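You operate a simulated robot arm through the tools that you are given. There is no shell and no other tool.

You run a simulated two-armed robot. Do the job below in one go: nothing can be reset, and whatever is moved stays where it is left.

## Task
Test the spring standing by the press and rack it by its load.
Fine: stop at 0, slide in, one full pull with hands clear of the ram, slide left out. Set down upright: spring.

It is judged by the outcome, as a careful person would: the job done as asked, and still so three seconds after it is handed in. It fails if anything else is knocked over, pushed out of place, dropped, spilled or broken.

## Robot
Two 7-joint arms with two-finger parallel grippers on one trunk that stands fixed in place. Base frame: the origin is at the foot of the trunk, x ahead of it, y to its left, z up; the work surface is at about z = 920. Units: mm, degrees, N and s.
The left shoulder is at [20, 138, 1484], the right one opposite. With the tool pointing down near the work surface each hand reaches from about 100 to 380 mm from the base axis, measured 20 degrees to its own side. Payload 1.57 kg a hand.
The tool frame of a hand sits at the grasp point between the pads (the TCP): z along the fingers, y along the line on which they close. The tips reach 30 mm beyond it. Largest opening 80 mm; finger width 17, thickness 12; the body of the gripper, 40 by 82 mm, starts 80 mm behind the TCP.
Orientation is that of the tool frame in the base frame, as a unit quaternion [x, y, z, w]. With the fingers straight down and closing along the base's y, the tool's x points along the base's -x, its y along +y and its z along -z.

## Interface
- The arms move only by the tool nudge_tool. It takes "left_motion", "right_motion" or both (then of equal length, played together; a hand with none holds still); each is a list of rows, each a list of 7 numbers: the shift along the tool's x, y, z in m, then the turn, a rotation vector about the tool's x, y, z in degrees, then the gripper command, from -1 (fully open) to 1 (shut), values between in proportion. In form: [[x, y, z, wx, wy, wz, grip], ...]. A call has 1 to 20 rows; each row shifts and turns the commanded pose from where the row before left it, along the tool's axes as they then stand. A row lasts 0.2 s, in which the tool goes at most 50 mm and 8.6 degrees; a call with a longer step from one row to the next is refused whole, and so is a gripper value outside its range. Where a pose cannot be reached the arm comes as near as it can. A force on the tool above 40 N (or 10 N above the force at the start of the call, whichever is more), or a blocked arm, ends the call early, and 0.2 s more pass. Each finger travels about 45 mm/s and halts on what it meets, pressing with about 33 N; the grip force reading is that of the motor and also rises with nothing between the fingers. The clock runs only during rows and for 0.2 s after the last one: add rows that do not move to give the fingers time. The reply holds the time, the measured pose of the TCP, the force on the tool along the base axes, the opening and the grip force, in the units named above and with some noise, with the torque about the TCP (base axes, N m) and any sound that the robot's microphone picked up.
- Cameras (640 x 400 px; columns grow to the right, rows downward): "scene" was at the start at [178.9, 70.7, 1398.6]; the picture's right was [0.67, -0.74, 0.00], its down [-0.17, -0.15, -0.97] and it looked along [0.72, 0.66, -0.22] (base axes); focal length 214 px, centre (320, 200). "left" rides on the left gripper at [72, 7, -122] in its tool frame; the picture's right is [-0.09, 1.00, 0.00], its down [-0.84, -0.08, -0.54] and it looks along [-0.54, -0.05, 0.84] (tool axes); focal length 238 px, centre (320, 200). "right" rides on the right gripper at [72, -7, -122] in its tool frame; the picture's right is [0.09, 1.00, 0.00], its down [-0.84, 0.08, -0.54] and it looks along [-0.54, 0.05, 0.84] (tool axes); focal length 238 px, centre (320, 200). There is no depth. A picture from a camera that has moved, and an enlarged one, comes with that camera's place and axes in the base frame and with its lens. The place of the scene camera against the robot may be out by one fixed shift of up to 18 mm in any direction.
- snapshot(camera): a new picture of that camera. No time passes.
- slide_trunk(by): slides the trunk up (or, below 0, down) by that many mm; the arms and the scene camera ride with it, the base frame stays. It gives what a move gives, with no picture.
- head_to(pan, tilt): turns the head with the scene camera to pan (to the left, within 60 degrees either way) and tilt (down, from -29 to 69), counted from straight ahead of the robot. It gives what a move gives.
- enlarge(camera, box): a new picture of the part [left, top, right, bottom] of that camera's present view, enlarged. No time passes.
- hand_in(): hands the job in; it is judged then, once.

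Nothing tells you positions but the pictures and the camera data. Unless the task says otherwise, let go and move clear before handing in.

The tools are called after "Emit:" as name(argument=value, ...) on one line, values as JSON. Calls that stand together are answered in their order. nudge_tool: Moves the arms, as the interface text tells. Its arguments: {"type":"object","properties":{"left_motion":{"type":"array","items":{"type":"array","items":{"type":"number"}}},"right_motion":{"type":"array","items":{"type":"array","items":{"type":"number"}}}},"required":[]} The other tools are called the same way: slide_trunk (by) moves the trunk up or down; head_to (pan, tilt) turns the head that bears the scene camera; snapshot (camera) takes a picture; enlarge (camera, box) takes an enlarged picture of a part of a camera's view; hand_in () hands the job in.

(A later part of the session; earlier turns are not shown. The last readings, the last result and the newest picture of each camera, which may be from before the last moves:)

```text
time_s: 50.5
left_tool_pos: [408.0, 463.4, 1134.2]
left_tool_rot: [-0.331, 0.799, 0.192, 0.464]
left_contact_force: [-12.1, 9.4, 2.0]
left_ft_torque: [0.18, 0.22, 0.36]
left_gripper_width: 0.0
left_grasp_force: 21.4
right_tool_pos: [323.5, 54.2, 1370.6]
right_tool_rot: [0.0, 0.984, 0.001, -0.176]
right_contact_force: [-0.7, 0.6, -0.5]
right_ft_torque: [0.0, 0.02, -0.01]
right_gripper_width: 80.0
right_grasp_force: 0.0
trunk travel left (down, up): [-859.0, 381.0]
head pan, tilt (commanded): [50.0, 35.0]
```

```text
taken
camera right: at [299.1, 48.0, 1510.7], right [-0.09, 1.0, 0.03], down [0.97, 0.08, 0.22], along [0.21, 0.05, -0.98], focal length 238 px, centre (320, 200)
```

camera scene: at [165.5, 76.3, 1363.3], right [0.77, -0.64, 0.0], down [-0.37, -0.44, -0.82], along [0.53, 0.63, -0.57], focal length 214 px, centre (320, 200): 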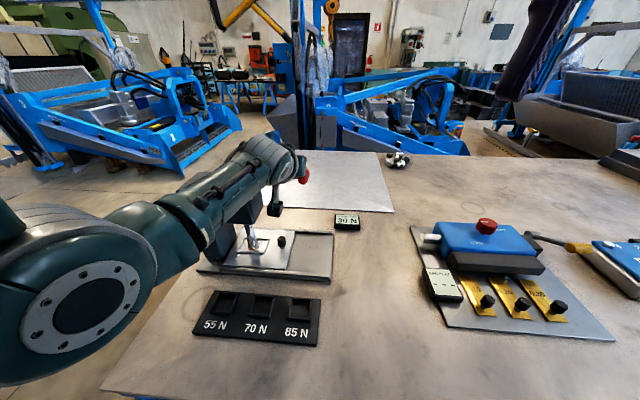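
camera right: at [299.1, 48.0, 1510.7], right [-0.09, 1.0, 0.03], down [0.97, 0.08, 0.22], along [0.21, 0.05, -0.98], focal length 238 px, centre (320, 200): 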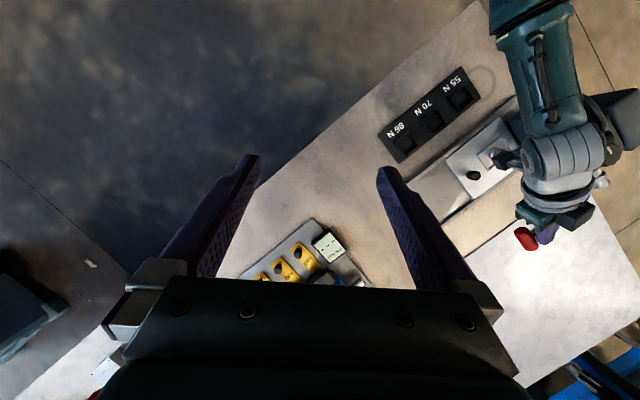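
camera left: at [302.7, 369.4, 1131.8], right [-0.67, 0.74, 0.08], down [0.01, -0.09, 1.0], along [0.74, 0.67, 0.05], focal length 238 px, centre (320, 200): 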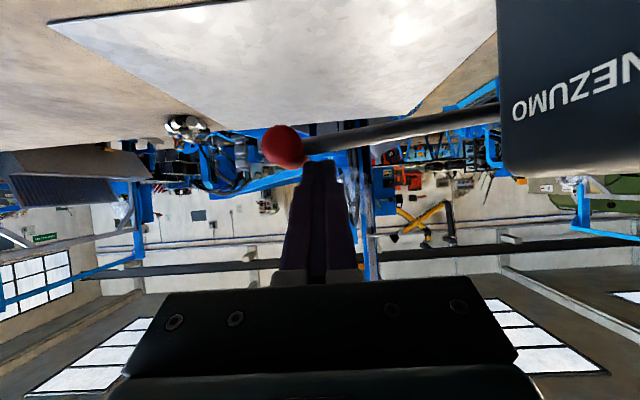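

There is enough gap between the forearm and the press head. I continue the pull in short stages.

Emit:
nudge_tool(left_motion=[[0.0062, 0.00075, 0.0035, 0, 0, 0, 1], [0.0062, 0.00075, 0.0035, 0, 0, 0, 1], [0.0053, -0.00065, 0.003, 0, 0, 0, 1], [0.0053, -0.00065, 0.003, 0, 0, 0, 1], [0.0053, -0.00025, 0.003, 0, 0, 0, 1], [0.0053, -0.00025, 0.003, 0, 0, 0, 1], [0, 0, 0, 0, 0, 0, 1]])

Emit:
snapshot(camera="left")

Emit:
snapshot(camera="right")

Emit:
enlarge(camera="scene", box=[180, 110, 400, 280])

```text
time_s: 52.1
left_tool_pos: [409.1, 464.1, 1095.1]
left_tool_rot: [-0.33, 0.799, 0.191, 0.465]
left_contact_force: [-6.2, 6.0, 6.5]
left_ft_torque: [0.18, -0.04, 0.22]
left_gripper_width: 0.0
left_grasp_force: 20.9
right_tool_pos: [324.6, 53.6, 1372.2]
right_tool_rot: [-0.001, 0.984, 0.001, -0.176]
right_contact_force: [1.3, 0.7, -0.2]
right_ft_torque: [0.0, -0.03, -0.03]
right_gripper_width: 80.1
right_grasp_force: 0.0
trunk travel left (down, up): [-859.0, 381.0]
head pan, tilt (commanded): [50.0, 35.0]
```

```text
taken
camera left: at [304.2, 368.9, 1093.9], right [-0.67, 0.74, 0.08], down [0.01, -0.09, 1.0], along [0.74, 0.67, 0.05], focal length 238 px, centre (320, 200)
```

left: 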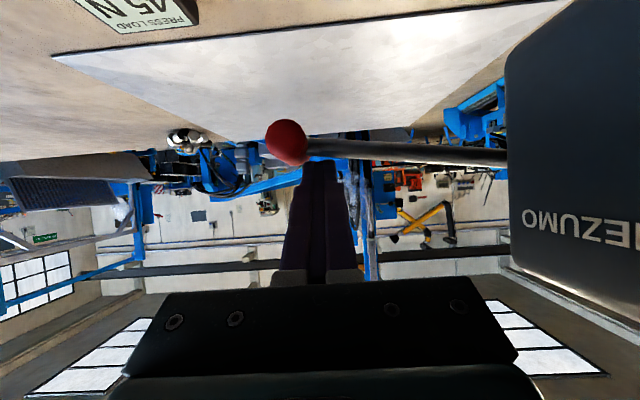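

```text
taken
camera right: at [299.5, 48.0, 1511.0], right [-0.09, 1.0, 0.03], down [0.97, 0.08, 0.22], along [0.22, 0.05, -0.98], focal length 238 px, centre (320, 200)
```

right: 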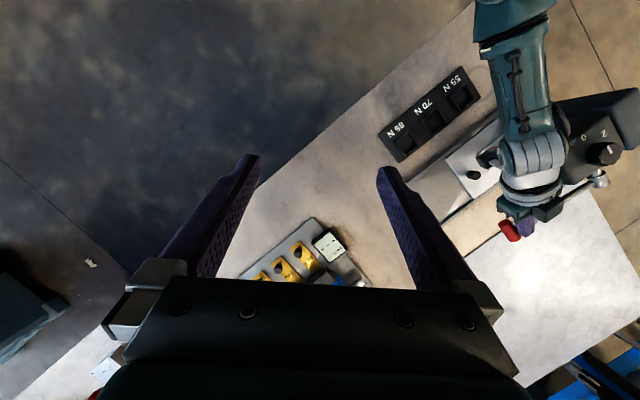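

```text
2.35 times, centred on (290, 195) of scene
camera zoom: at [166.2, 76.2, 1363.4], right [0.77, -0.64, 0.0], down [-0.37, -0.44, -0.82], along [0.53, 0.63, -0.57], focal length 505 px, centre (391, 212)
```

zoom: 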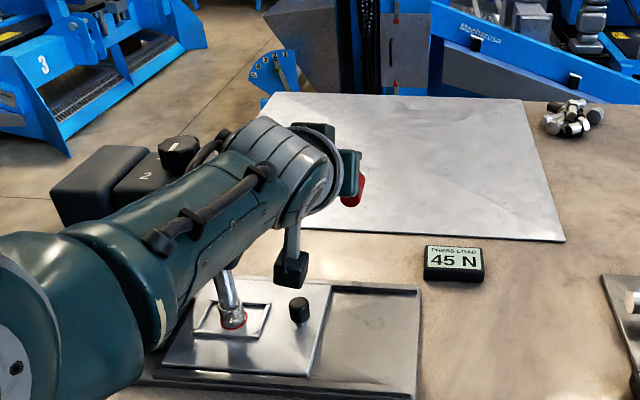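

45 N and still moving smoothly. I continue downward in short stages, watching for the end stop.

Emit:
nudge_tool(left_motion=[[0.0054, 0.0004, 0.0031, 0, 0, 0, 1], [0.0054, 0.0004, 0.0031, 0, 0, 0, 1], [0.0054, 0.00085, 0.0031, 0, 0, 0, 1], [0.0054, 0.00085, 0.0031, 0, 0, 0, 1], [0, 0, 0, 0, 0, 0, 1]])

Emit:
snapshot(camera="left")

Emit:
enlarge(camera="scene", box=[180, 110, 400, 280])

```text
time_s: 53.0
left_tool_pos: [406.9, 465.7, 1077.1]
left_tool_rot: [-0.329, 0.797, 0.193, 0.468]
left_contact_force: [-15.8, -4.2, 13.5]
left_ft_torque: [0.02, 0.02, 0.0]
left_gripper_width: 0.0
left_grasp_force: 21.2
right_tool_pos: [323.3, 53.8, 1373.2]
right_tool_rot: [-0.002, 0.984, 0.0, -0.178]
right_contact_force: [0.5, -1.1, 0.0]
right_ft_torque: [0.0, -0.02, 0.03]
right_gripper_width: 80.1
right_grasp_force: 0.1
trunk travel left (down, up): [-859.0, 381.0]
head pan, tilt (commanded): [50.0, 35.0]
stopped in row 4 (left hand): the force on the tool passed its limit at 53 N (the readings are from after the stop); the commanded pose is now the measured one
```

```text
taken
camera left: at [303.0, 371.0, 1074.2], right [-0.67, 0.74, 0.08], down [0.01, -0.1, 0.99], along [0.74, 0.67, 0.06], focal length 238 px, centre (320, 200)
```

left: 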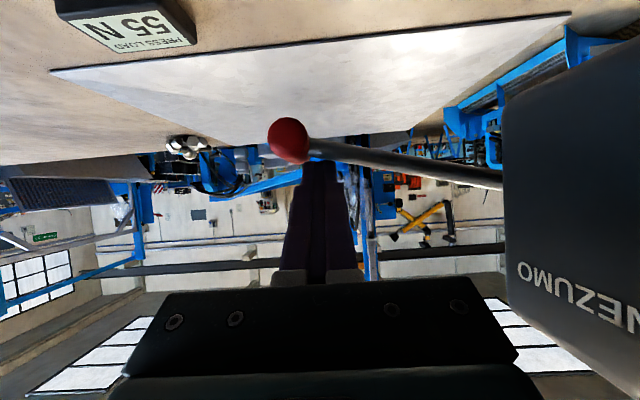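

```text
2.35 times, centred on (290, 195) of scene
camera zoom: at [165.6, 75.6, 1363.2], right [0.77, -0.64, 0.0], down [-0.37, -0.44, -0.82], along [0.53, 0.63, -0.57], focal length 505 px, centre (391, 212)
```

zoom: 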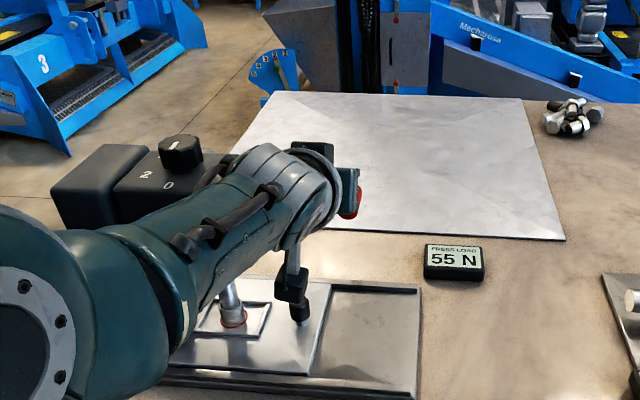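

The display reads 55 N and the force jumped as at a hard end stop. I press gently a little further to confirm the lever is really at full travel.

Emit:
nudge_tool(left_motion=[[0.0017, 0.0002, 0.001, 0, 0, 0, 1], [0.0017, 0.0002, 0.001, 0, 0, 0, 1], [0.0017, 0.0002, 0.001, 0, 0, 0, 1], [0, 0, 0, 0, 0, 0, 1]])

Emit:
snapshot(camera="left")

Emit:
enlarge(camera="scene", box=[180, 110, 400, 280])

```text
time_s: 53.4
left_tool_pos: [407.6, 465.7, 1076.8]
left_tool_rot: [-0.329, 0.795, 0.194, 0.471]
left_contact_force: [-8.8, -2.0, 7.6]
left_ft_torque: [0.02, 0.01, 0.04]
left_gripper_width: 0.2
left_grasp_force: 21.4
right_tool_pos: [322.5, 53.5, 1371.5]
right_tool_rot: [-0.001, 0.984, 0.0, -0.177]
right_contact_force: [0.6, 0.2, -0.1]
right_ft_torque: [-0.02, 0.0, 0.02]
right_gripper_width: 80.3
right_grasp_force: 0.0
trunk travel left (down, up): [-859.0, 381.0]
head pan, tilt (commanded): [50.0, 35.0]
stopped in row 2 (left hand): the force on the tool passed its limit at 44 N (the readings are from after the stop); the commanded pose is now the measured one
```

```text
taken
camera left: at [304.0, 372.2, 1073.3], right [-0.67, 0.74, 0.08], down [0.0, -0.11, 0.99], along [0.74, 0.67, 0.07], focal length 238 px, centre (320, 200)
```

left: 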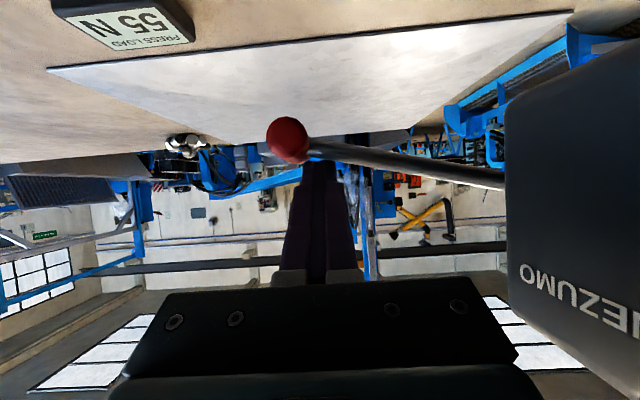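

```text
2.35 times, centred on (290, 195) of scene
camera zoom: at [166.0, 75.5, 1363.0], right [0.77, -0.64, 0.0], down [-0.37, -0.44, -0.82], along [0.53, 0.63, -0.57], focal length 505 px, centre (391, 212)
```

zoom: 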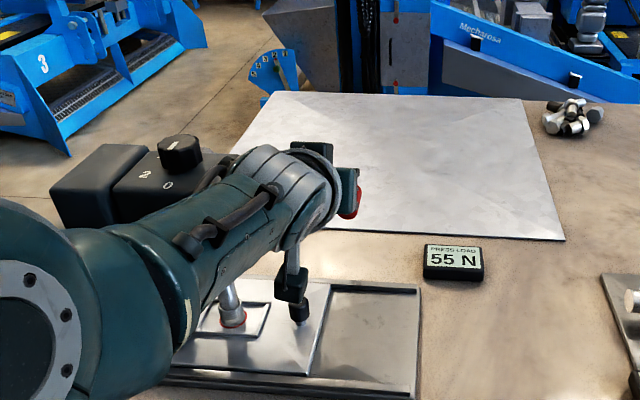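

The lever is solid at about −15° (60° of travel), and the reading holds at 55 N: this spring is a 55 N one. I now let the lever back up along the same arc and see whether it follows.

Emit:
nudge_tool(left_motion=[[-0.0043, 0, -0.0025, 0, 0, 0, 1], [-0.0052, -0.0002, -0.003, 0, 0, 0, 1], [-0.0052, -0.0002, -0.003, 0, 0, 0, 1], [0, 0, 0, 0, 0, 0, 1]])

Emit:
snapshot(camera="left")

Emit:
enlarge(camera="scene", box=[180, 110, 400, 280])

```text
time_s: 54.4
left_tool_pos: [410.7, 465.3, 1095.9]
left_tool_rot: [-0.329, 0.795, 0.193, 0.472]
left_contact_force: [-0.7, -0.8, 6.5]
left_ft_torque: [0.04, -0.18, -0.05]
left_gripper_width: 0.1
left_grasp_force: 21.1
right_tool_pos: [324.9, 53.2, 1372.7]
right_tool_rot: [-0.001, 0.984, 0.001, -0.176]
right_contact_force: [0.0, 1.0, 0.2]
right_ft_torque: [0.03, 0.01, -0.02]
right_gripper_width: 79.9
right_grasp_force: 0.1
trunk travel left (down, up): [-859.0, 381.0]
head pan, tilt (commanded): [50.0, 35.0]
```

```text
taken
camera left: at [305.8, 371.0, 1091.0], right [-0.67, 0.74, 0.08], down [0.0, -0.1, 0.99], along [0.74, 0.67, 0.07], focal length 238 px, centre (320, 200)
```

left: 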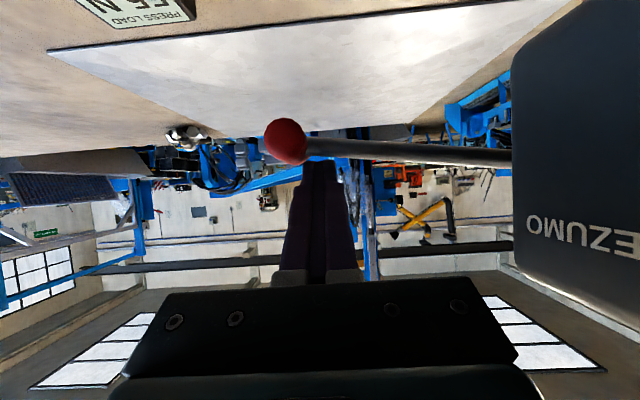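

```text
2.35 times, centred on (290, 195) of scene
camera zoom: at [166.7, 75.5, 1363.4], right [0.77, -0.64, 0.0], down [-0.37, -0.44, -0.82], along [0.53, 0.63, -0.57], focal length 505 px, centre (391, 212)
```

zoom: 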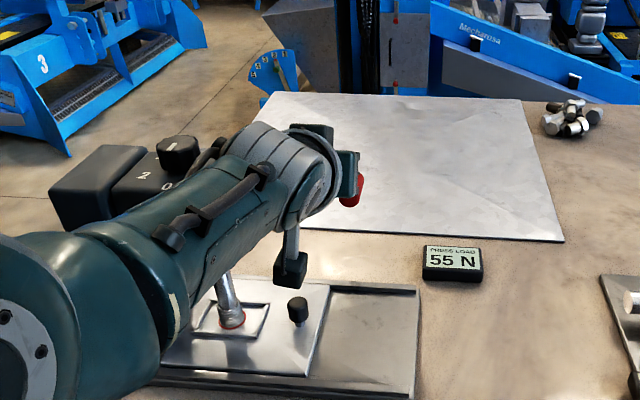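

The lever follows my hand back up and the display holds the 55 N peak. I guide it all the way back to its rest position.

Emit:
nudge_tool(left_motion=[[-0.0064, 0.0005, -0.0035, 0, 0, 0, 1], [-0.0064, 0.0005, -0.0035, 0, 0, 0, 1], [-0.0064, 0.0005, -0.0035, 0, 0, 0, 1], [-0.0061, 0.00155, -0.0033, 0, 0, 0, 1], [-0.0061, 0.00155, -0.0033, 0, 0, 0, 1], [-0.0061, 0.00155, -0.0033, 0, 0, 0, 1], [-0.0061, 0.00155, -0.0033, 0, 0, 0, 1], [-0.0055, 0.003, -0.003, 0, 0, 0, 1], [-0.0055, 0.003, -0.003, 0, 0, 0, 1], [-0.0055, 0.003, -0.003, 0, 0, 0, 1], [-0.0055, 0.003, -0.003, 0, 0, 0, 1], [0, 0, 0, 0, 0, 0, 1]])

Emit:
snapshot(camera="left")

Emit:
enlarge(camera="scene", box=[180, 110, 400, 280])

```text
time_s: 57.0
left_tool_pos: [395.6, 480.5, 1169.5]
left_tool_rot: [-0.329, 0.795, 0.194, 0.471]
left_contact_force: [0.5, 1.2, 1.8]
left_ft_torque: [0.01, -0.04, 0.0]
left_gripper_width: 0.0
left_grasp_force: 21.3
right_tool_pos: [324.6, 53.1, 1370.9]
right_tool_rot: [-0.001, 0.984, 0.001, -0.176]
right_contact_force: [-0.9, 0.0, 0.5]
right_ft_torque: [0.01, 0.04, 0.0]
right_gripper_width: 79.9
right_grasp_force: 0.1
trunk travel left (down, up): [-859.0, 381.0]
head pan, tilt (commanded): [50.0, 35.0]
```

```text
taken
camera left: at [291.2, 386.1, 1165.7], right [-0.67, 0.74, 0.08], down [0.0, -0.1, 0.99], along [0.74, 0.67, 0.07], focal length 238 px, centre (320, 200)
```

left: 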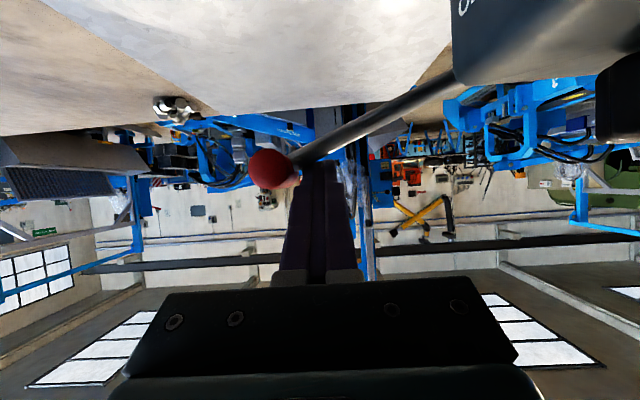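

```text
2.35 times, centred on (290, 195) of scene
camera zoom: at [166.6, 75.5, 1363.4], right [0.77, -0.64, 0.0], down [-0.37, -0.44, -0.82], along [0.53, 0.63, -0.57], focal length 505 px, centre (391, 212)
```

zoom: 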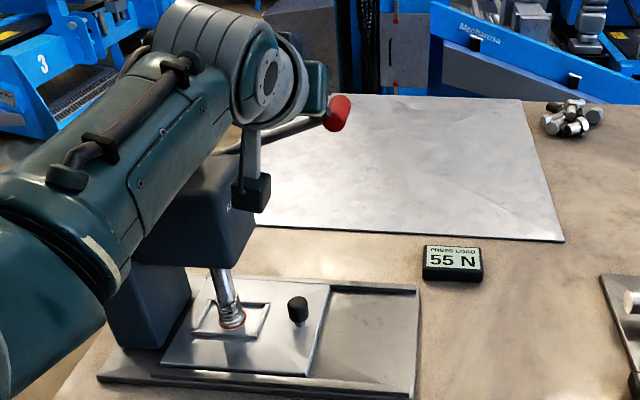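

Emit:
nudge_tool(left_motion=[[-0.005, 0.0039, -0.0027, 0, 0, 0, 1], [-0.005, 0.0039, -0.0027, 0, 0, 0, 1], [-0.005, 0.0039, -0.0027, 0, 0, 0, 1], [-0.005, 0.0039, -0.0027, 0, 0, 0, 1], [-0.0043, 0.0047, -0.0023, 0, 0, 0, 1], [-0.0043, 0.0047, -0.0023, 0, 0, 0, 1], [-0.0043, 0.0047, -0.0023, 0, 0, 0, 1], [-0.0043, 0.0047, -0.0023, 0, 0, 0, 1], [-0.0039, 0.0058, -0.0021, 0, 0, 0, 1], [-0.0039, 0.0058, -0.0021, 0, 0, 0, 1], [-0.0061, 0.006, -0.0034, 0, 0, 0, 1], [-0.0061, 0.006, -0.0034, 0, 0, 0, 1], [0, 0, 0, 0, 0, 0, 1]])

Emit:
snapshot(camera="left")

Emit:
enlarge(camera="scene", box=[180, 90, 400, 280])

```text
time_s: 59.8
left_tool_pos: [355.0, 521.1, 1233.0]
left_tool_rot: [-0.328, 0.795, 0.192, 0.472]
left_contact_force: [-0.7, -0.9, -0.1]
left_ft_torque: [-0.03, 0.0, -0.01]
left_gripper_width: 0.0
left_grasp_force: 21.2
right_tool_pos: [323.9, 53.6, 1372.6]
right_tool_rot: [-0.001, 0.984, -0.001, -0.176]
right_contact_force: [0.2, 0.5, -0.2]
right_ft_torque: [0.0, -0.01, -0.01]
right_gripper_width: 79.9
right_grasp_force: 0.0
trunk travel left (down, up): [-859.0, 381.0]
head pan, tilt (commanded): [50.0, 35.0]
```

```text
taken
camera left: at [250.7, 426.7, 1229.8], right [-0.67, 0.74, 0.08], down [0.0, -0.1, 0.99], along [0.74, 0.67, 0.07], focal length 238 px, centre (320, 200)
```

left: 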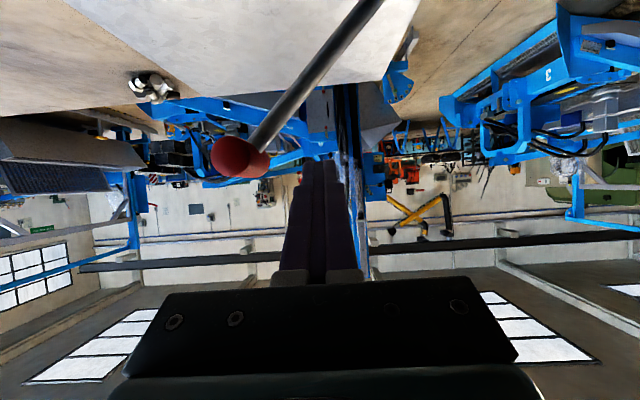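

```text
2.11 times, centred on (290, 185) of scene
camera zoom: at [166.5, 75.3, 1363.3], right [0.77, -0.64, 0.0], down [-0.37, -0.44, -0.82], along [0.53, 0.63, -0.57], focal length 452 px, centre (383, 232)
```

zoom: 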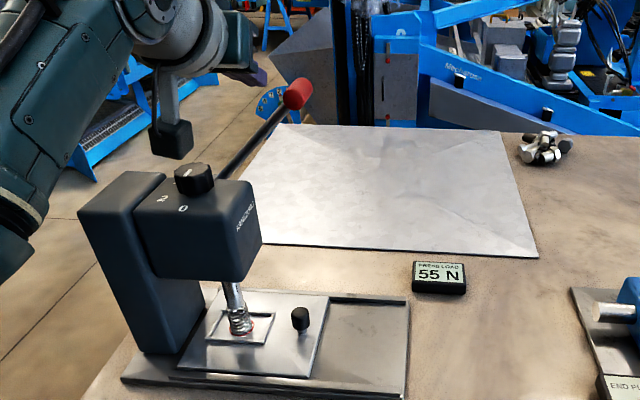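

The lever is back at rest and the display holds 55 N. I lift the hand away over the handle and check the spring under the ram.

Emit:
nudge_tool(left_motion=[[-0.026, 0, -0.0144, 0, 0, 0, 1], [-0.026, 0, -0.0144, 0, 0, 0, 1], [0, -0.03, 0, 0, 0, 0, 1], [0, -0.035, 0, 0, 0, 0, 1], [0, -0.035, 0, 0, 0, 0, 1], [0, -0.035, 0, 0, 0, 0, 1], [0, -0.02, 0, 0, 0, 0, 1], [0, 0, 0, 0, 0, 0, 1]])

Emit:
enlarge(camera="scene", box=[220, 180, 400, 310])

Emit:
snapshot(camera="scene")

```text
time_s: 61.6
left_tool_pos: [463.6, 410.5, 1294.4]
left_tool_rot: [-0.329, 0.795, 0.192, 0.471]
left_contact_force: [0.6, 0.3, -0.1]
left_ft_torque: [0.0, 0.01, 0.0]
left_gripper_width: 0.2
left_grasp_force: 20.6
right_tool_pos: [323.4, 52.9, 1373.1]
right_tool_rot: [-0.001, 0.984, 0.0, -0.176]
right_contact_force: [0.8, -0.6, 0.2]
right_ft_torque: [-0.04, -0.01, 0.01]
right_gripper_width: 80.2
right_grasp_force: 0.1
trunk travel left (down, up): [-859.0, 381.0]
head pan, tilt (commanded): [50.0, 35.0]
```

```text
3.08 times, centred on (310, 245) of scene
camera zoom: at [166.5, 75.3, 1363.3], right [0.77, -0.64, 0.0], down [-0.37, -0.44, -0.82], along [0.53, 0.63, -0.57], focal length 660 px, centre (351, 62)
```

zoom: 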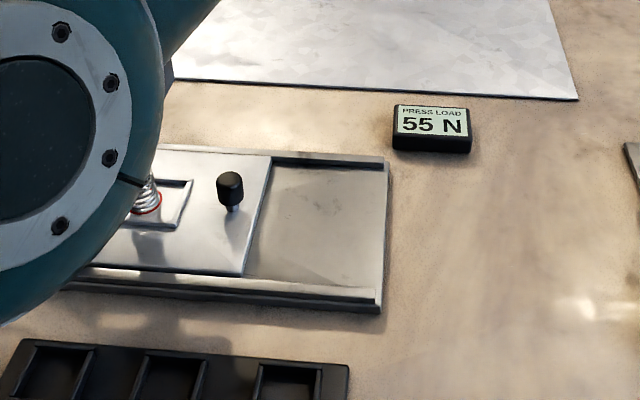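

```text
taken
camera scene: at [166.5, 75.3, 1363.3], right [0.77, -0.64, 0.0], down [-0.37, -0.44, -0.82], along [0.53, 0.63, -0.57], focal length 214 px, centre (320, 200)
```

scene: 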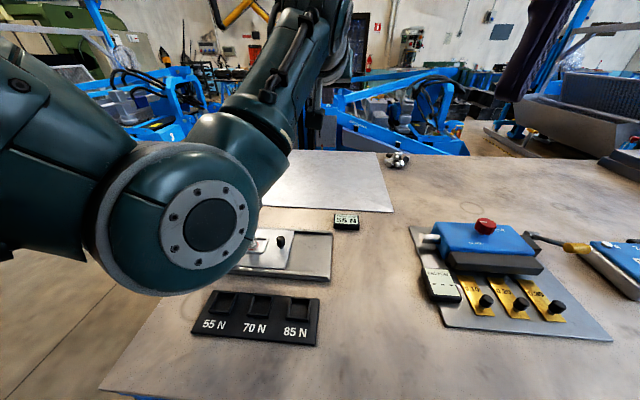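

The peak reading is still 55 N and nothing is disturbed. I bring the hand back and upright again to fetch the slide out.

Emit:
nudge_tool(left_motion=[[0.0144, 0, -0.0263, 0, 0, 0, 1], [0.0144, 0, -0.0263, 0, 0, 0, 1], [0.0144, 0, -0.0263, 0, 0, 0, 1], [0, 0, 0, 0, 7.6, 0, 1], [0, 0, 0, 0, 7.6, 0, 1], [0, 0, 0, 0, 7.6, 0, 1], [0, 0, 0, 0, 7.6, 0, 1], [0, 0, 0, 0, 7.6, 0, 1], [0, 0, 0, 0, 7.6, 0, 1], [0, 0, 0, 0, 7.6, 0, 1], [0, 0, 0, 0, 7.6, 0, 1], [0, 0, 0, 0, 0, 0, 1]])

Emit:
snapshot(camera="left")

Emit:
snapshot(camera="scene")

```text
time_s: 64.2
left_tool_pos: [400.4, 347.4, 1293.2]
left_tool_rot: [-0.381, 0.925, 0.0, 0.003]
left_contact_force: [-0.3, -1.4, 0.0]
left_ft_torque: [-0.01, 0.0, -0.05]
left_gripper_width: 0.1
left_grasp_force: 21.4
right_tool_pos: [324.1, 54.4, 1372.6]
right_tool_rot: [-0.001, 0.984, 0.0, -0.176]
right_contact_force: [0.2, -0.5, 0.1]
right_ft_torque: [-0.01, 0.02, 0.01]
right_gripper_width: 80.0
right_grasp_force: 0.0
trunk travel left (down, up): [-859.0, 381.0]
head pan, tilt (commanded): [50.0, 35.0]
```

```text
taken
camera left: at [343.8, 302.1, 1415.6], right [-0.64, 0.77, 0.0], down [0.64, 0.53, 0.55], along [0.42, 0.35, -0.84], focal length 238 px, centre (320, 200)
```

left: 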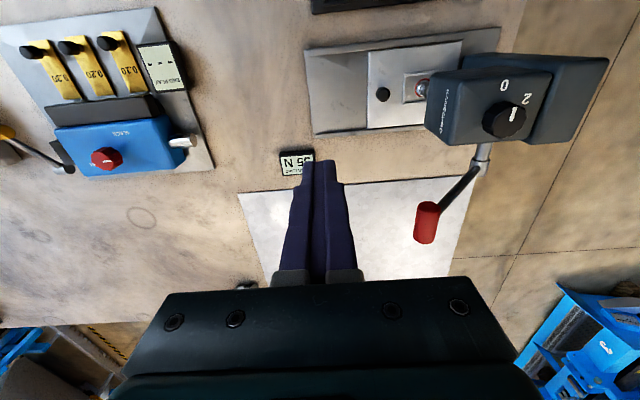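

```text
taken
camera scene: at [166.5, 75.3, 1363.3], right [0.77, -0.64, 0.0], down [-0.37, -0.44, -0.82], along [0.53, 0.63, -0.57], focal length 214 px, centre (320, 200)
```

scene: 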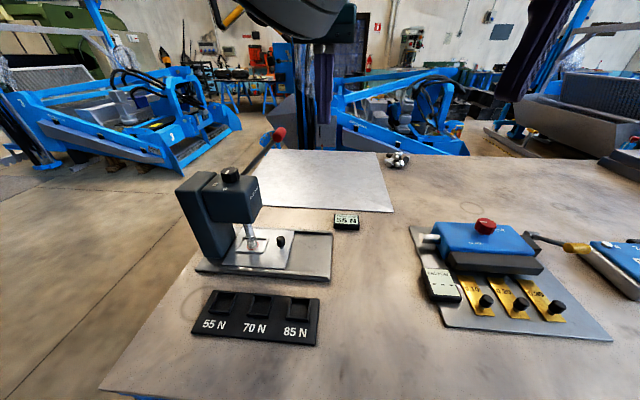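

The hand is upright over the bench again. I lower the trunk 200 mm to reach the slide knob at about (330, 433).

Emit:
slide_trunk(by=-200)

Emit:
head_to(pan=42, tilt=45)

Emit:
snapshot(camera="left")

Emit:
snapshot(camera="scene")

```text
time_s: 66.4
left_tool_pos: [400.6, 348.2, 1093.4]
left_tool_rot: [-0.381, 0.925, -0.002, 0.004]
left_contact_force: [0.6, -0.4, -0.2]
left_ft_torque: [-0.04, 0.01, -0.01]
left_gripper_width: 0.1
left_grasp_force: 21.0
right_tool_pos: [323.7, 53.0, 1171.9]
right_tool_rot: [-0.001, 0.984, -0.001, -0.176]
right_contact_force: [1.2, -0.9, -0.4]
right_ft_torque: [-0.03, -0.02, -0.02]
right_gripper_width: 79.7
right_grasp_force: 0.0
trunk travel left (down, up): [-659.0, 581.0]
head pan, tilt (commanded): [50.0, 35.0]
```

```text
time_s: 67.1
left_tool_pos: [400.5, 347.8, 1093.3]
left_tool_rot: [-0.381, 0.925, 0.0, 0.004]
left_contact_force: [1.0, -1.1, -0.1]
left_ft_torque: [0.0, 0.02, 0.04]
left_gripper_width: 0.0
left_grasp_force: 21.2
right_tool_pos: [325.6, 53.3, 1172.0]
right_tool_rot: [-0.001, 0.984, 0.0, -0.176]
right_contact_force: [0.2, 0.5, 0.0]
right_ft_torque: [0.01, 0.03, 0.02]
right_gripper_width: 79.9
right_grasp_force: 0.0
trunk travel left (down, up): [-659.0, 581.0]
head pan, tilt (commanded): [42.0, 45.0]
```

```text
taken
camera left: at [343.7, 302.1, 1215.4], right [-0.64, 0.77, 0.0], down [0.64, 0.53, 0.55], along [0.42, 0.35, -0.84], focal length 238 px, centre (320, 200)
```

left: 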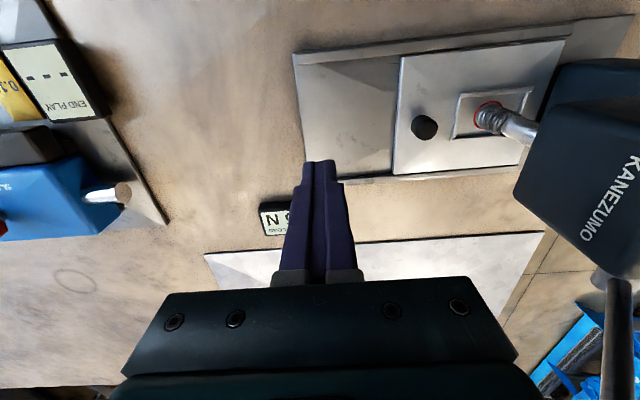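

```text
taken
camera scene: at [170.3, 62.3, 1148.6], right [0.67, -0.74, 0.0], down [-0.53, -0.47, -0.71], along [0.53, 0.47, -0.71], focal length 214 px, centre (320, 200)
```

scene: 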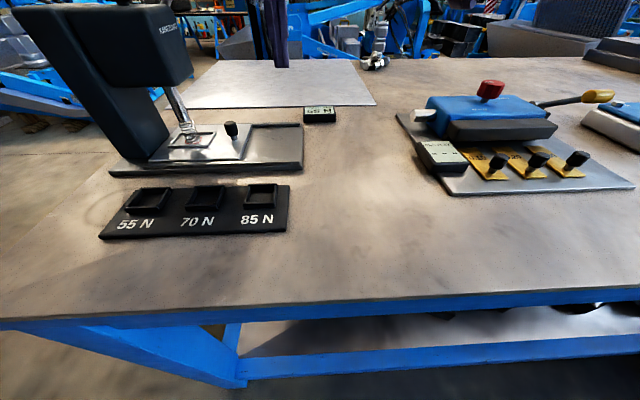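

Emit:
enlarge(camera="scene", box=[130, 70, 290, 190])

Emit:
enlarge(camera="left", box=[370, 60, 570, 200])

```text
3.33 times, centred on (210, 130) of scene
camera zoom: at [170.3, 62.3, 1148.6], right [0.67, -0.74, 0.0], down [-0.53, -0.47, -0.71], along [0.53, 0.47, -0.71], focal length 715 px, centre (687, 433)
```

zoom: 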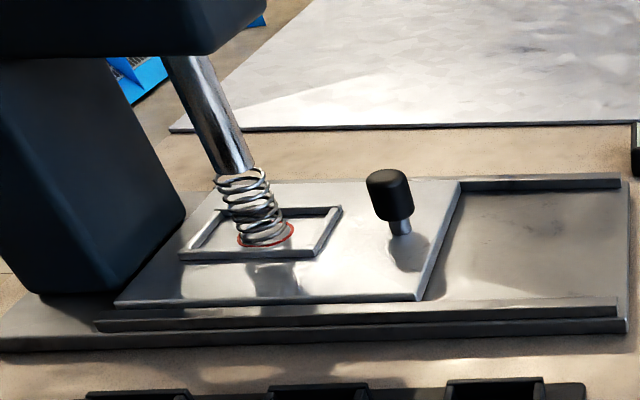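

```text
2.86 times, centred on (470, 130) of left
camera zoom: at [343.7, 302.1, 1215.4], right [-0.64, 0.77, 0.0], down [0.64, 0.53, 0.55], along [0.42, 0.35, -0.84], focal length 681 px, centre (-109, 400)
```

zoom: 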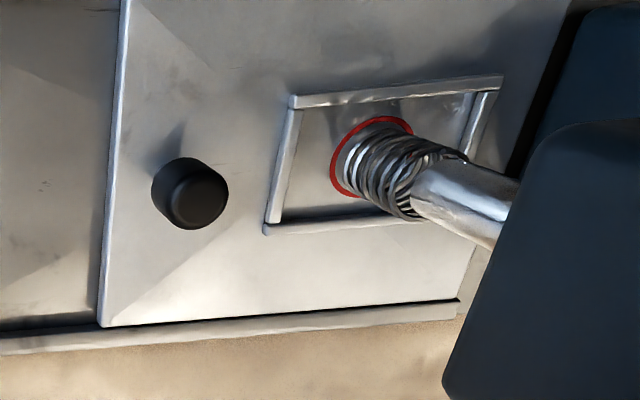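

The spring stands upright and the ram is back up. I'll lean the hand 12° outward, open the fingers to ~29 mm and straddle the slide knob so I can draw it out without nearing the press head.

Emit:
nudge_tool(left_motion=[[0, 0, 0, -6, 0, 0, 0.6], [0, 0, 0, -6, 0, 0, 0.275], [-0.0031, 0.03, 0.0064, 0, 0, 0, 0.275], [-0.0031, 0.03, 0.0064, 0, 0, 0, 0.275], [-0.0031, 0.03, 0.0064, 0, 0, 0, 0.275], [0, -0.0051, 0.0238, 0, 0, 0, 0.275], [0, -0.0051, 0.0238, 0, 0, 0, 0.275], [0, -0.004, 0.019, 0, 0, 0, 0.275], [0, 0, 0, 0, 0, 0, 0.275]])

Emit:
snapshot(camera="left")

Emit:
enlarge(camera="scene", box=[130, 60, 330, 190])

```text
time_s: 69.1
left_tool_pos: [342.9, 418.9, 1024.6]
left_tool_rot: [-0.379, 0.92, 0.096, -0.036]
left_contact_force: [-0.3, 0.7, -0.1]
left_ft_torque: [0.03, -0.01, -0.01]
left_gripper_width: 29.1
left_grasp_force: 0.2
right_tool_pos: [324.4, 53.8, 1172.2]
right_tool_rot: [0.0, 0.984, 0.001, -0.176]
right_contact_force: [-0.4, -0.9, 0.7]
right_ft_torque: [0.0, 0.01, 0.01]
right_gripper_width: 79.6
right_grasp_force: 0.1
trunk travel left (down, up): [-659.0, 581.0]
head pan, tilt (commanded): [42.0, 45.0]
```

```text
taken
camera left: at [304.7, 355.4, 1145.3], right [-0.62, 0.76, 0.2], down [0.72, 0.46, 0.52], along [0.3, 0.47, -0.83], focal length 238 px, centre (320, 200)
```

left: 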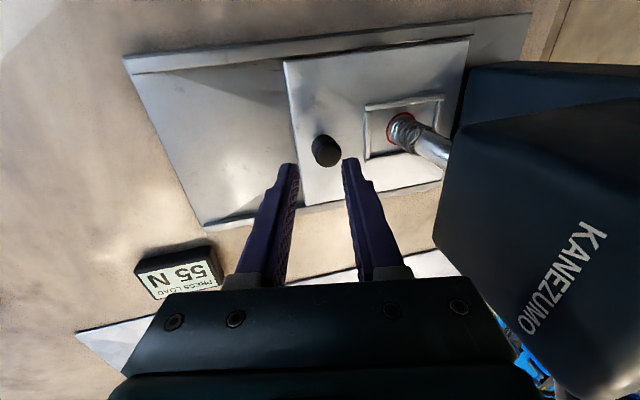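

```text
3.08 times, centred on (230, 125) of scene
camera zoom: at [170.3, 62.3, 1148.5], right [0.67, -0.74, 0.0], down [-0.53, -0.47, -0.71], along [0.53, 0.47, -0.71], focal length 660 px, centre (597, 431)
```

zoom: 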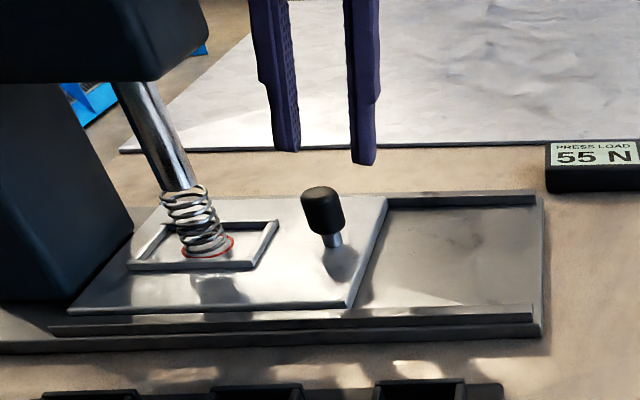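

Emit:
nudge_tool(left_motion=[[0.0006, 0.00625, 0.0013, 0, 0, 0, 0.275], [0.0006, 0.00625, 0.0013, 0, 0, 0, 0.275], [0, 0, 0, 0, 0, 0, 0.275]])

Emit:
snapshot(camera="left")

Emit:
enlarge(camera="left", box=[240, 90, 440, 220])

Emit:
enlarge(camera="scene", box=[130, 60, 290, 190])

```text
time_s: 69.9
left_tool_pos: [333.0, 427.2, 1024.3]
left_tool_rot: [-0.379, 0.92, 0.097, -0.036]
left_contact_force: [-0.3, -0.4, 0.4]
left_ft_torque: [-0.01, 0.07, 0.02]
left_gripper_width: 29.3
left_grasp_force: 0.1
right_tool_pos: [323.6, 54.2, 1172.6]
right_tool_rot: [-0.001, 0.984, 0.0, -0.176]
right_contact_force: [0.0, -1.0, -0.6]
right_ft_torque: [0.02, 0.0, 0.04]
right_gripper_width: 79.9
right_grasp_force: 0.1
trunk travel left (down, up): [-659.0, 581.0]
head pan, tilt (commanded): [42.0, 45.0]
```

```text
taken
camera left: at [294.8, 364.0, 1145.6], right [-0.62, 0.76, 0.2], down [0.72, 0.45, 0.52], along [0.3, 0.47, -0.83], focal length 238 px, centre (320, 200)
```

left: 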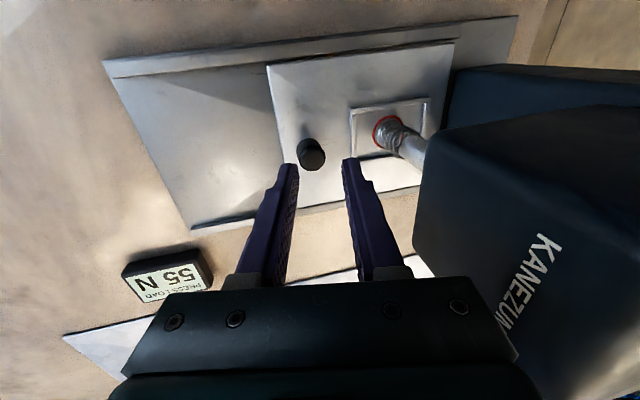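

```text
3.08 times, centred on (340, 155) of left
camera zoom: at [294.8, 364.0, 1145.6], right [-0.62, 0.76, 0.2], down [0.72, 0.45, 0.52], along [0.3, 0.47, -0.83], focal length 733 px, centre (258, 338)
```

zoom: 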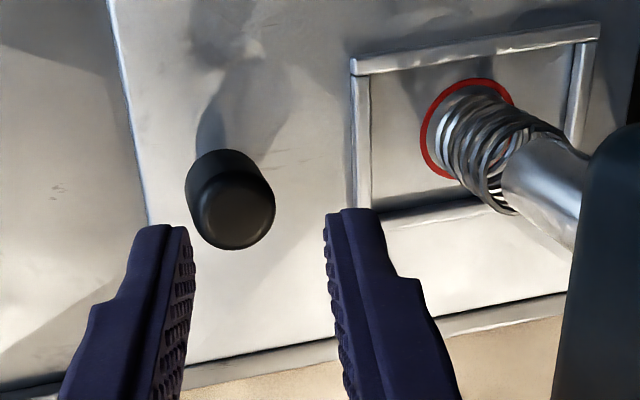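

```text
3.08 times, centred on (210, 125) of scene
camera zoom: at [170.3, 62.3, 1148.5], right [0.67, -0.74, 0.0], down [-0.53, -0.47, -0.71], along [0.53, 0.47, -0.71], focal length 660 px, centre (658, 431)
```

zoom: 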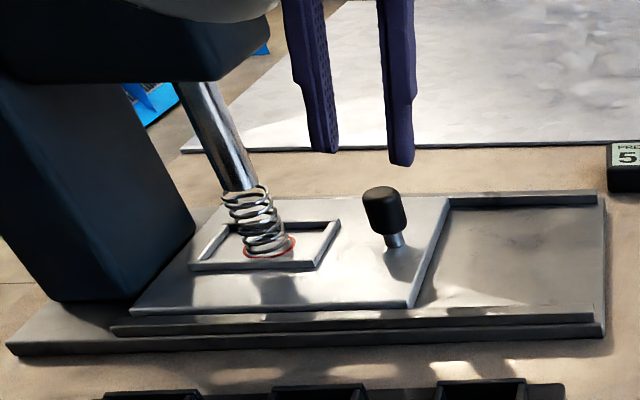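

Emit:
nudge_tool(left_motion=[[-0.002, 0.0025, 0.0005, 0, 0, 0, 0.1], [0, 0, 0, 0, 0, 0, 0.1], [0, -0.0023, 0.011, 0, 0, 0, 0.1], [0, -0.0023, 0.011, 0, 0, 0, 0.1], [0, 0, 0, 0, 0, 0, 0.1]])

Emit:
enlarge(camera="left", box=[240, 90, 440, 220])

Emit:
enlarge(camera="scene", box=[130, 60, 290, 190])

```text
time_s: 71.1
left_tool_pos: [332.1, 431.6, 1000.9]
left_tool_rot: [-0.38, 0.919, 0.096, -0.035]
left_contact_force: [-1.0, 0.1, 0.7]
left_ft_torque: [0.06, -0.05, 0.01]
left_gripper_width: 35.9
left_grasp_force: 0.1
right_tool_pos: [324.2, 53.5, 1172.6]
right_tool_rot: [-0.001, 0.984, 0.0, -0.176]
right_contact_force: [0.4, -0.7, 0.3]
right_ft_torque: [-0.02, 0.04, -0.01]
right_gripper_width: 79.9
right_grasp_force: 0.0
trunk travel left (down, up): [-659.0, 581.0]
head pan, tilt (commanded): [42.0, 45.0]
```

```text
3.08 times, centred on (340, 155) of left
camera zoom: at [293.7, 368.6, 1122.4], right [-0.62, 0.76, 0.2], down [0.72, 0.46, 0.52], along [0.3, 0.47, -0.83], focal length 733 px, centre (258, 338)
```

zoom: 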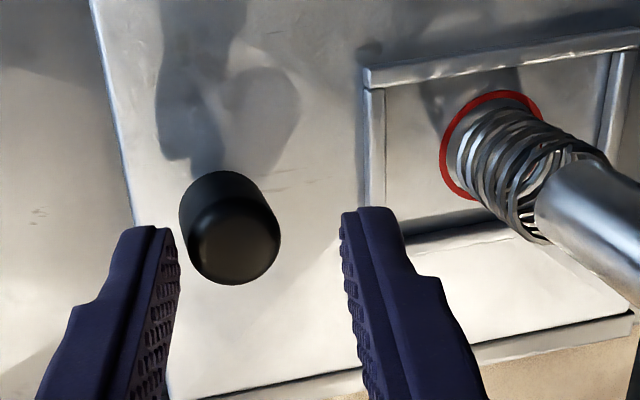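

```text
3.08 times, centred on (210, 125) of scene
camera zoom: at [170.3, 62.3, 1148.5], right [0.67, -0.74, 0.0], down [-0.53, -0.47, -0.71], along [0.53, 0.47, -0.71], focal length 660 px, centre (658, 431)
```

zoom: 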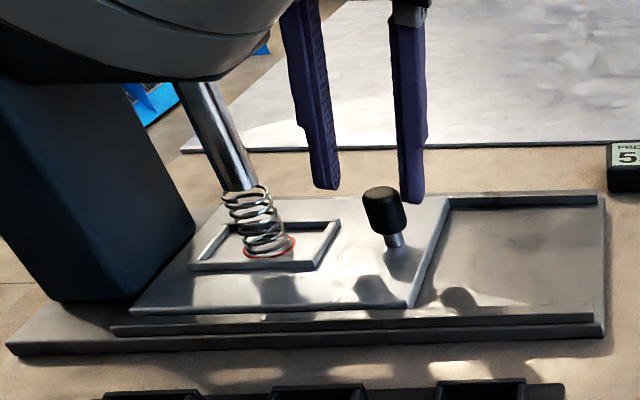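

The knob sits about 4–6 mm off the gap centre, so I shift outward slightly and then finish descending around it.

Emit:
nudge_tool(left_motion=[[0.001, -0.0045, -0.0009, 0, 0, 0, 0.1], [0, 0, 0, 0, 0, 0, 0.1], [0, -0.002, 0.0098, 0, 0, 0, 0.1], [0, -0.002, 0.0098, 0, 0, 0, 0.1], [0, 0, 0, 0, 0, 0, 0.1]])

Emit:
enlarge(camera="left", box=[240, 90, 440, 220])

Emit:
snapshot(camera="scene")

Emit:
enlarge(camera="scene", box=[130, 60, 290, 190])

```text
time_s: 72.3
left_tool_pos: [336.0, 428.8, 981.7]
left_tool_rot: [-0.38, 0.92, 0.095, -0.035]
left_contact_force: [0.1, 0.4, 0.2]
left_ft_torque: [0.0, -0.03, 0.0]
left_gripper_width: 36.0
left_grasp_force: 0.0
right_tool_pos: [324.6, 53.9, 1172.3]
right_tool_rot: [0.0, 0.984, -0.001, -0.176]
right_contact_force: [0.5, 0.2, -0.1]
right_ft_torque: [-0.02, -0.02, 0.0]
right_gripper_width: 80.0
right_grasp_force: 0.0
trunk travel left (down, up): [-659.0, 581.0]
head pan, tilt (commanded): [42.0, 45.0]
```

```text
3.08 times, centred on (340, 155) of left
camera zoom: at [296.7, 364.3, 1102.7], right [-0.62, 0.76, 0.2], down [0.72, 0.46, 0.52], along [0.3, 0.47, -0.83], focal length 733 px, centre (258, 338)
```

zoom: 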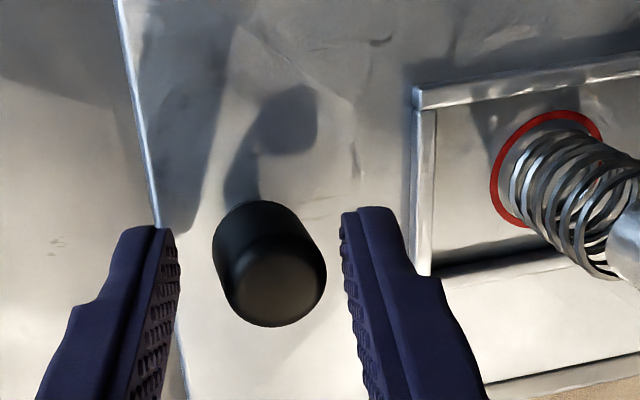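

```text
taken
camera scene: at [170.3, 62.3, 1148.5], right [0.67, -0.74, 0.0], down [-0.53, -0.47, -0.71], along [0.53, 0.47, -0.71], focal length 214 px, centre (320, 200)
```

scene: 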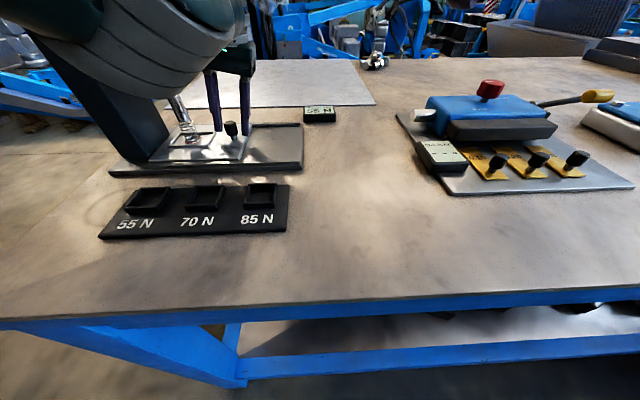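

```text
3.08 times, centred on (210, 125) of scene
camera zoom: at [170.3, 62.3, 1148.5], right [0.67, -0.74, 0.0], down [-0.53, -0.47, -0.71], along [0.53, 0.47, -0.71], focal length 660 px, centre (658, 431)
```

zoom: 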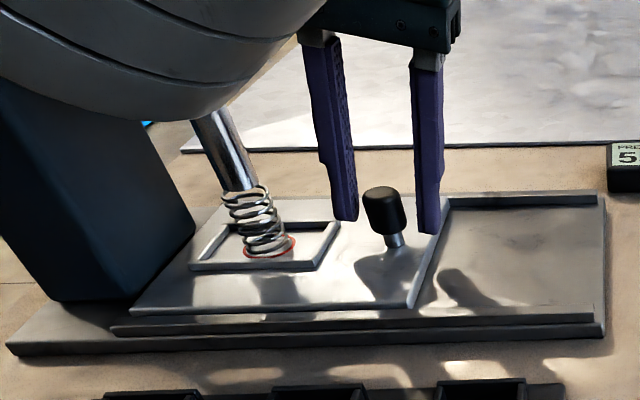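

The fingers straddle the knob without touching it. I draw the slide outward slowly so the spring stays standing.

Emit:
nudge_tool(left_motion=[[0, -0.00294, -0.00061, 0, 0, 0, 0.1], [0, -0.00294, -0.00061, 0, 0, 0, 0.1], [0, -0.002, -0.0004, 0, 0, 0, 0.1], [0, -0.002, -0.0004, 0, 0, 0, 0.1], [0, -0.002, -0.0004, 0, 0, 0, 0.1], [0, -0.0025, -0.0005, 0, 0, 0, 0.1], [0, -0.003, -0.0006, 0, 0, 0, 0.1], [0, -0.003, -0.0006, 0, 0, 0, 0.1], [0, -0.003, -0.0006, 0, 0, 0, 0.1], [0, -0.003, -0.0006, 0, 0, 0, 0.1], [0, -0.003, -0.0006, 0, 0, 0, 0.1], [0, -0.002, -0.0004, 0, 0, 0, 0.1], [0, 0, 0, 0, 0, 0, 0.1]])

Emit:
enlarge(camera="left", box=[240, 90, 440, 220])

Emit:
enlarge(camera="scene", box=[130, 60, 290, 190])

```text
time_s: 75.1
left_tool_pos: [357.5, 403.4, 982.3]
left_tool_rot: [-0.379, 0.92, 0.096, -0.036]
left_contact_force: [0.0, 0.8, 0.3]
left_ft_torque: [0.01, 0.0, 0.0]
left_gripper_width: 37.2
left_grasp_force: 0.1
right_tool_pos: [324.7, 53.0, 1172.1]
right_tool_rot: [-0.001, 0.984, 0.0, -0.176]
right_contact_force: [0.3, 0.5, 0.1]
right_ft_torque: [0.02, 0.01, 0.0]
right_gripper_width: 80.0
right_grasp_force: 0.1
trunk travel left (down, up): [-659.0, 581.0]
head pan, tilt (commanded): [42.0, 45.0]
```

```text
3.08 times, centred on (340, 155) of left
camera zoom: at [319.7, 340.3, 1103.0], right [-0.62, 0.76, 0.2], down [0.72, 0.46, 0.52], along [0.3, 0.47, -0.83], focal length 733 px, centre (258, 338)
```

zoom: 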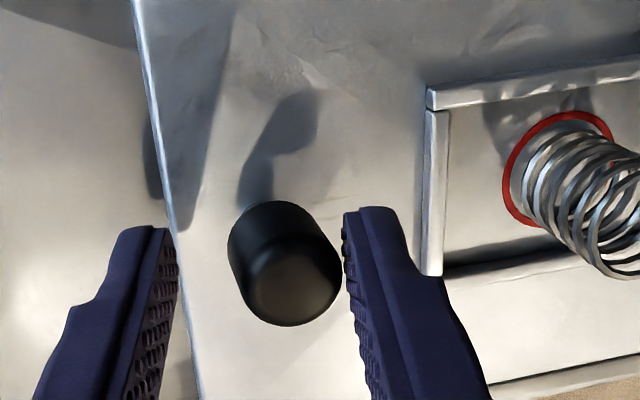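

```text
3.08 times, centred on (210, 125) of scene
camera zoom: at [170.3, 62.4, 1148.5], right [0.67, -0.74, 0.0], down [-0.53, -0.47, -0.71], along [0.53, 0.47, -0.71], focal length 660 px, centre (658, 431)
```

zoom: 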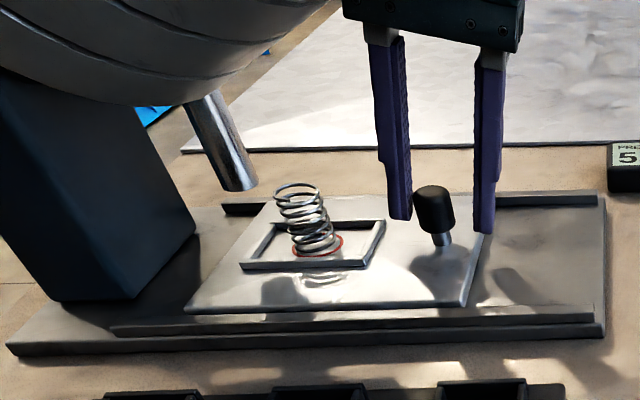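

Works well; spring stays upright. I continue to draw the slide out.

Emit:
nudge_tool(left_motion=[[0, -0.002, -0.0004, 0, 0, 0, 0.1], [0, -0.003, -0.0006, 0, 0, 0, 0.1], [0, -0.004, -0.0008, 0, 0, 0, 0.1], [0, -0.004, -0.0008, 0, 0, 0, 0.1], [0, -0.004, -0.0008, 0, 0, 0, 0.1], [0, -0.004, -0.0008, 0, 0, 0, 0.1], [0, -0.004, -0.0008, 0, 0, 0, 0.1], [0, -0.004, -0.0008, 0, 0, 0, 0.1], [0, -0.004, -0.0008, 0, 0, 0, 0.1], [0, -0.004, -0.0008, 0, 0, 0, 0.1], [0, -0.004, -0.0008, 0, 0, 0, 0.1], [0, -0.004, -0.0008, 0, 0, 0, 0.1], [0, -0.004, -0.0008, 0, 0, 0, 0.1], [0, -0.004, -0.0008, 0, 0, 0, 0.1], [0, -0.004, -0.0008, 0, 0, 0, 0.1], [0, -0.004, -0.0008, 0, 0, 0, 0.1], [0, -0.003, -0.0006, 0, 0, 0, 0.1], [0, -0.002, -0.0004, 0, 0, 0, 0.1], [0, 0, 0, 0, 0, 0, 0.1]])

Emit:
enlarge(camera="left", box=[240, 90, 440, 220])

Emit:
enlarge(camera="scene", box=[150, 60, 350, 190])

```text
time_s: 79.1
left_tool_pos: [404.4, 356.6, 981.2]
left_tool_rot: [-0.38, 0.919, 0.096, -0.036]
left_contact_force: [-1.5, 1.6, 0.8]
left_ft_torque: [0.03, 0.06, 0.01]
left_gripper_width: 37.0
left_grasp_force: 0.9
right_tool_pos: [324.5, 53.4, 1172.9]
right_tool_rot: [0.0, 0.984, 0.0, -0.176]
right_contact_force: [-0.2, -0.6, 0.1]
right_ft_torque: [0.01, -0.01, 0.03]
right_gripper_width: 80.3
right_grasp_force: 0.0
trunk travel left (down, up): [-659.0, 581.0]
head pan, tilt (commanded): [42.0, 45.0]
```

```text
3.08 times, centred on (340, 155) of left
camera zoom: at [366.1, 293.6, 1102.4], right [-0.62, 0.76, 0.2], down [0.72, 0.45, 0.52], along [0.3, 0.47, -0.83], focal length 733 px, centre (258, 338)
```

zoom: 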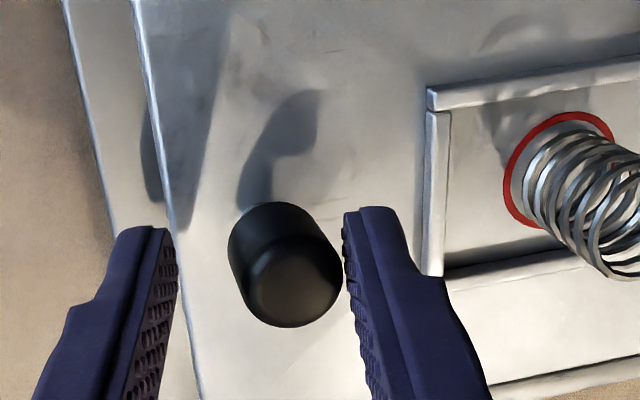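

```text
3.08 times, centred on (250, 125) of scene
camera zoom: at [170.2, 62.4, 1148.5], right [0.67, -0.74, 0.0], down [-0.53, -0.47, -0.71], along [0.53, 0.47, -0.71], focal length 660 px, centre (535, 431)
```

zoom: 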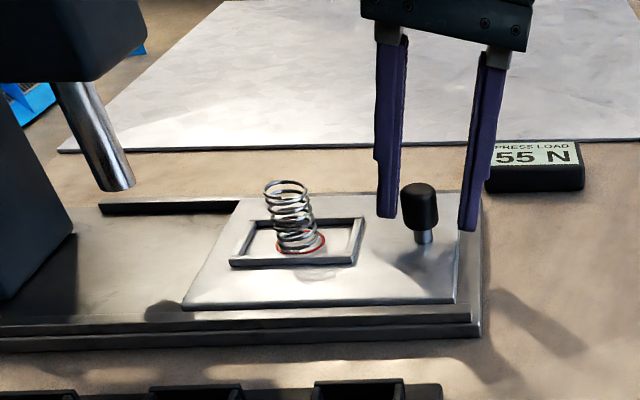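

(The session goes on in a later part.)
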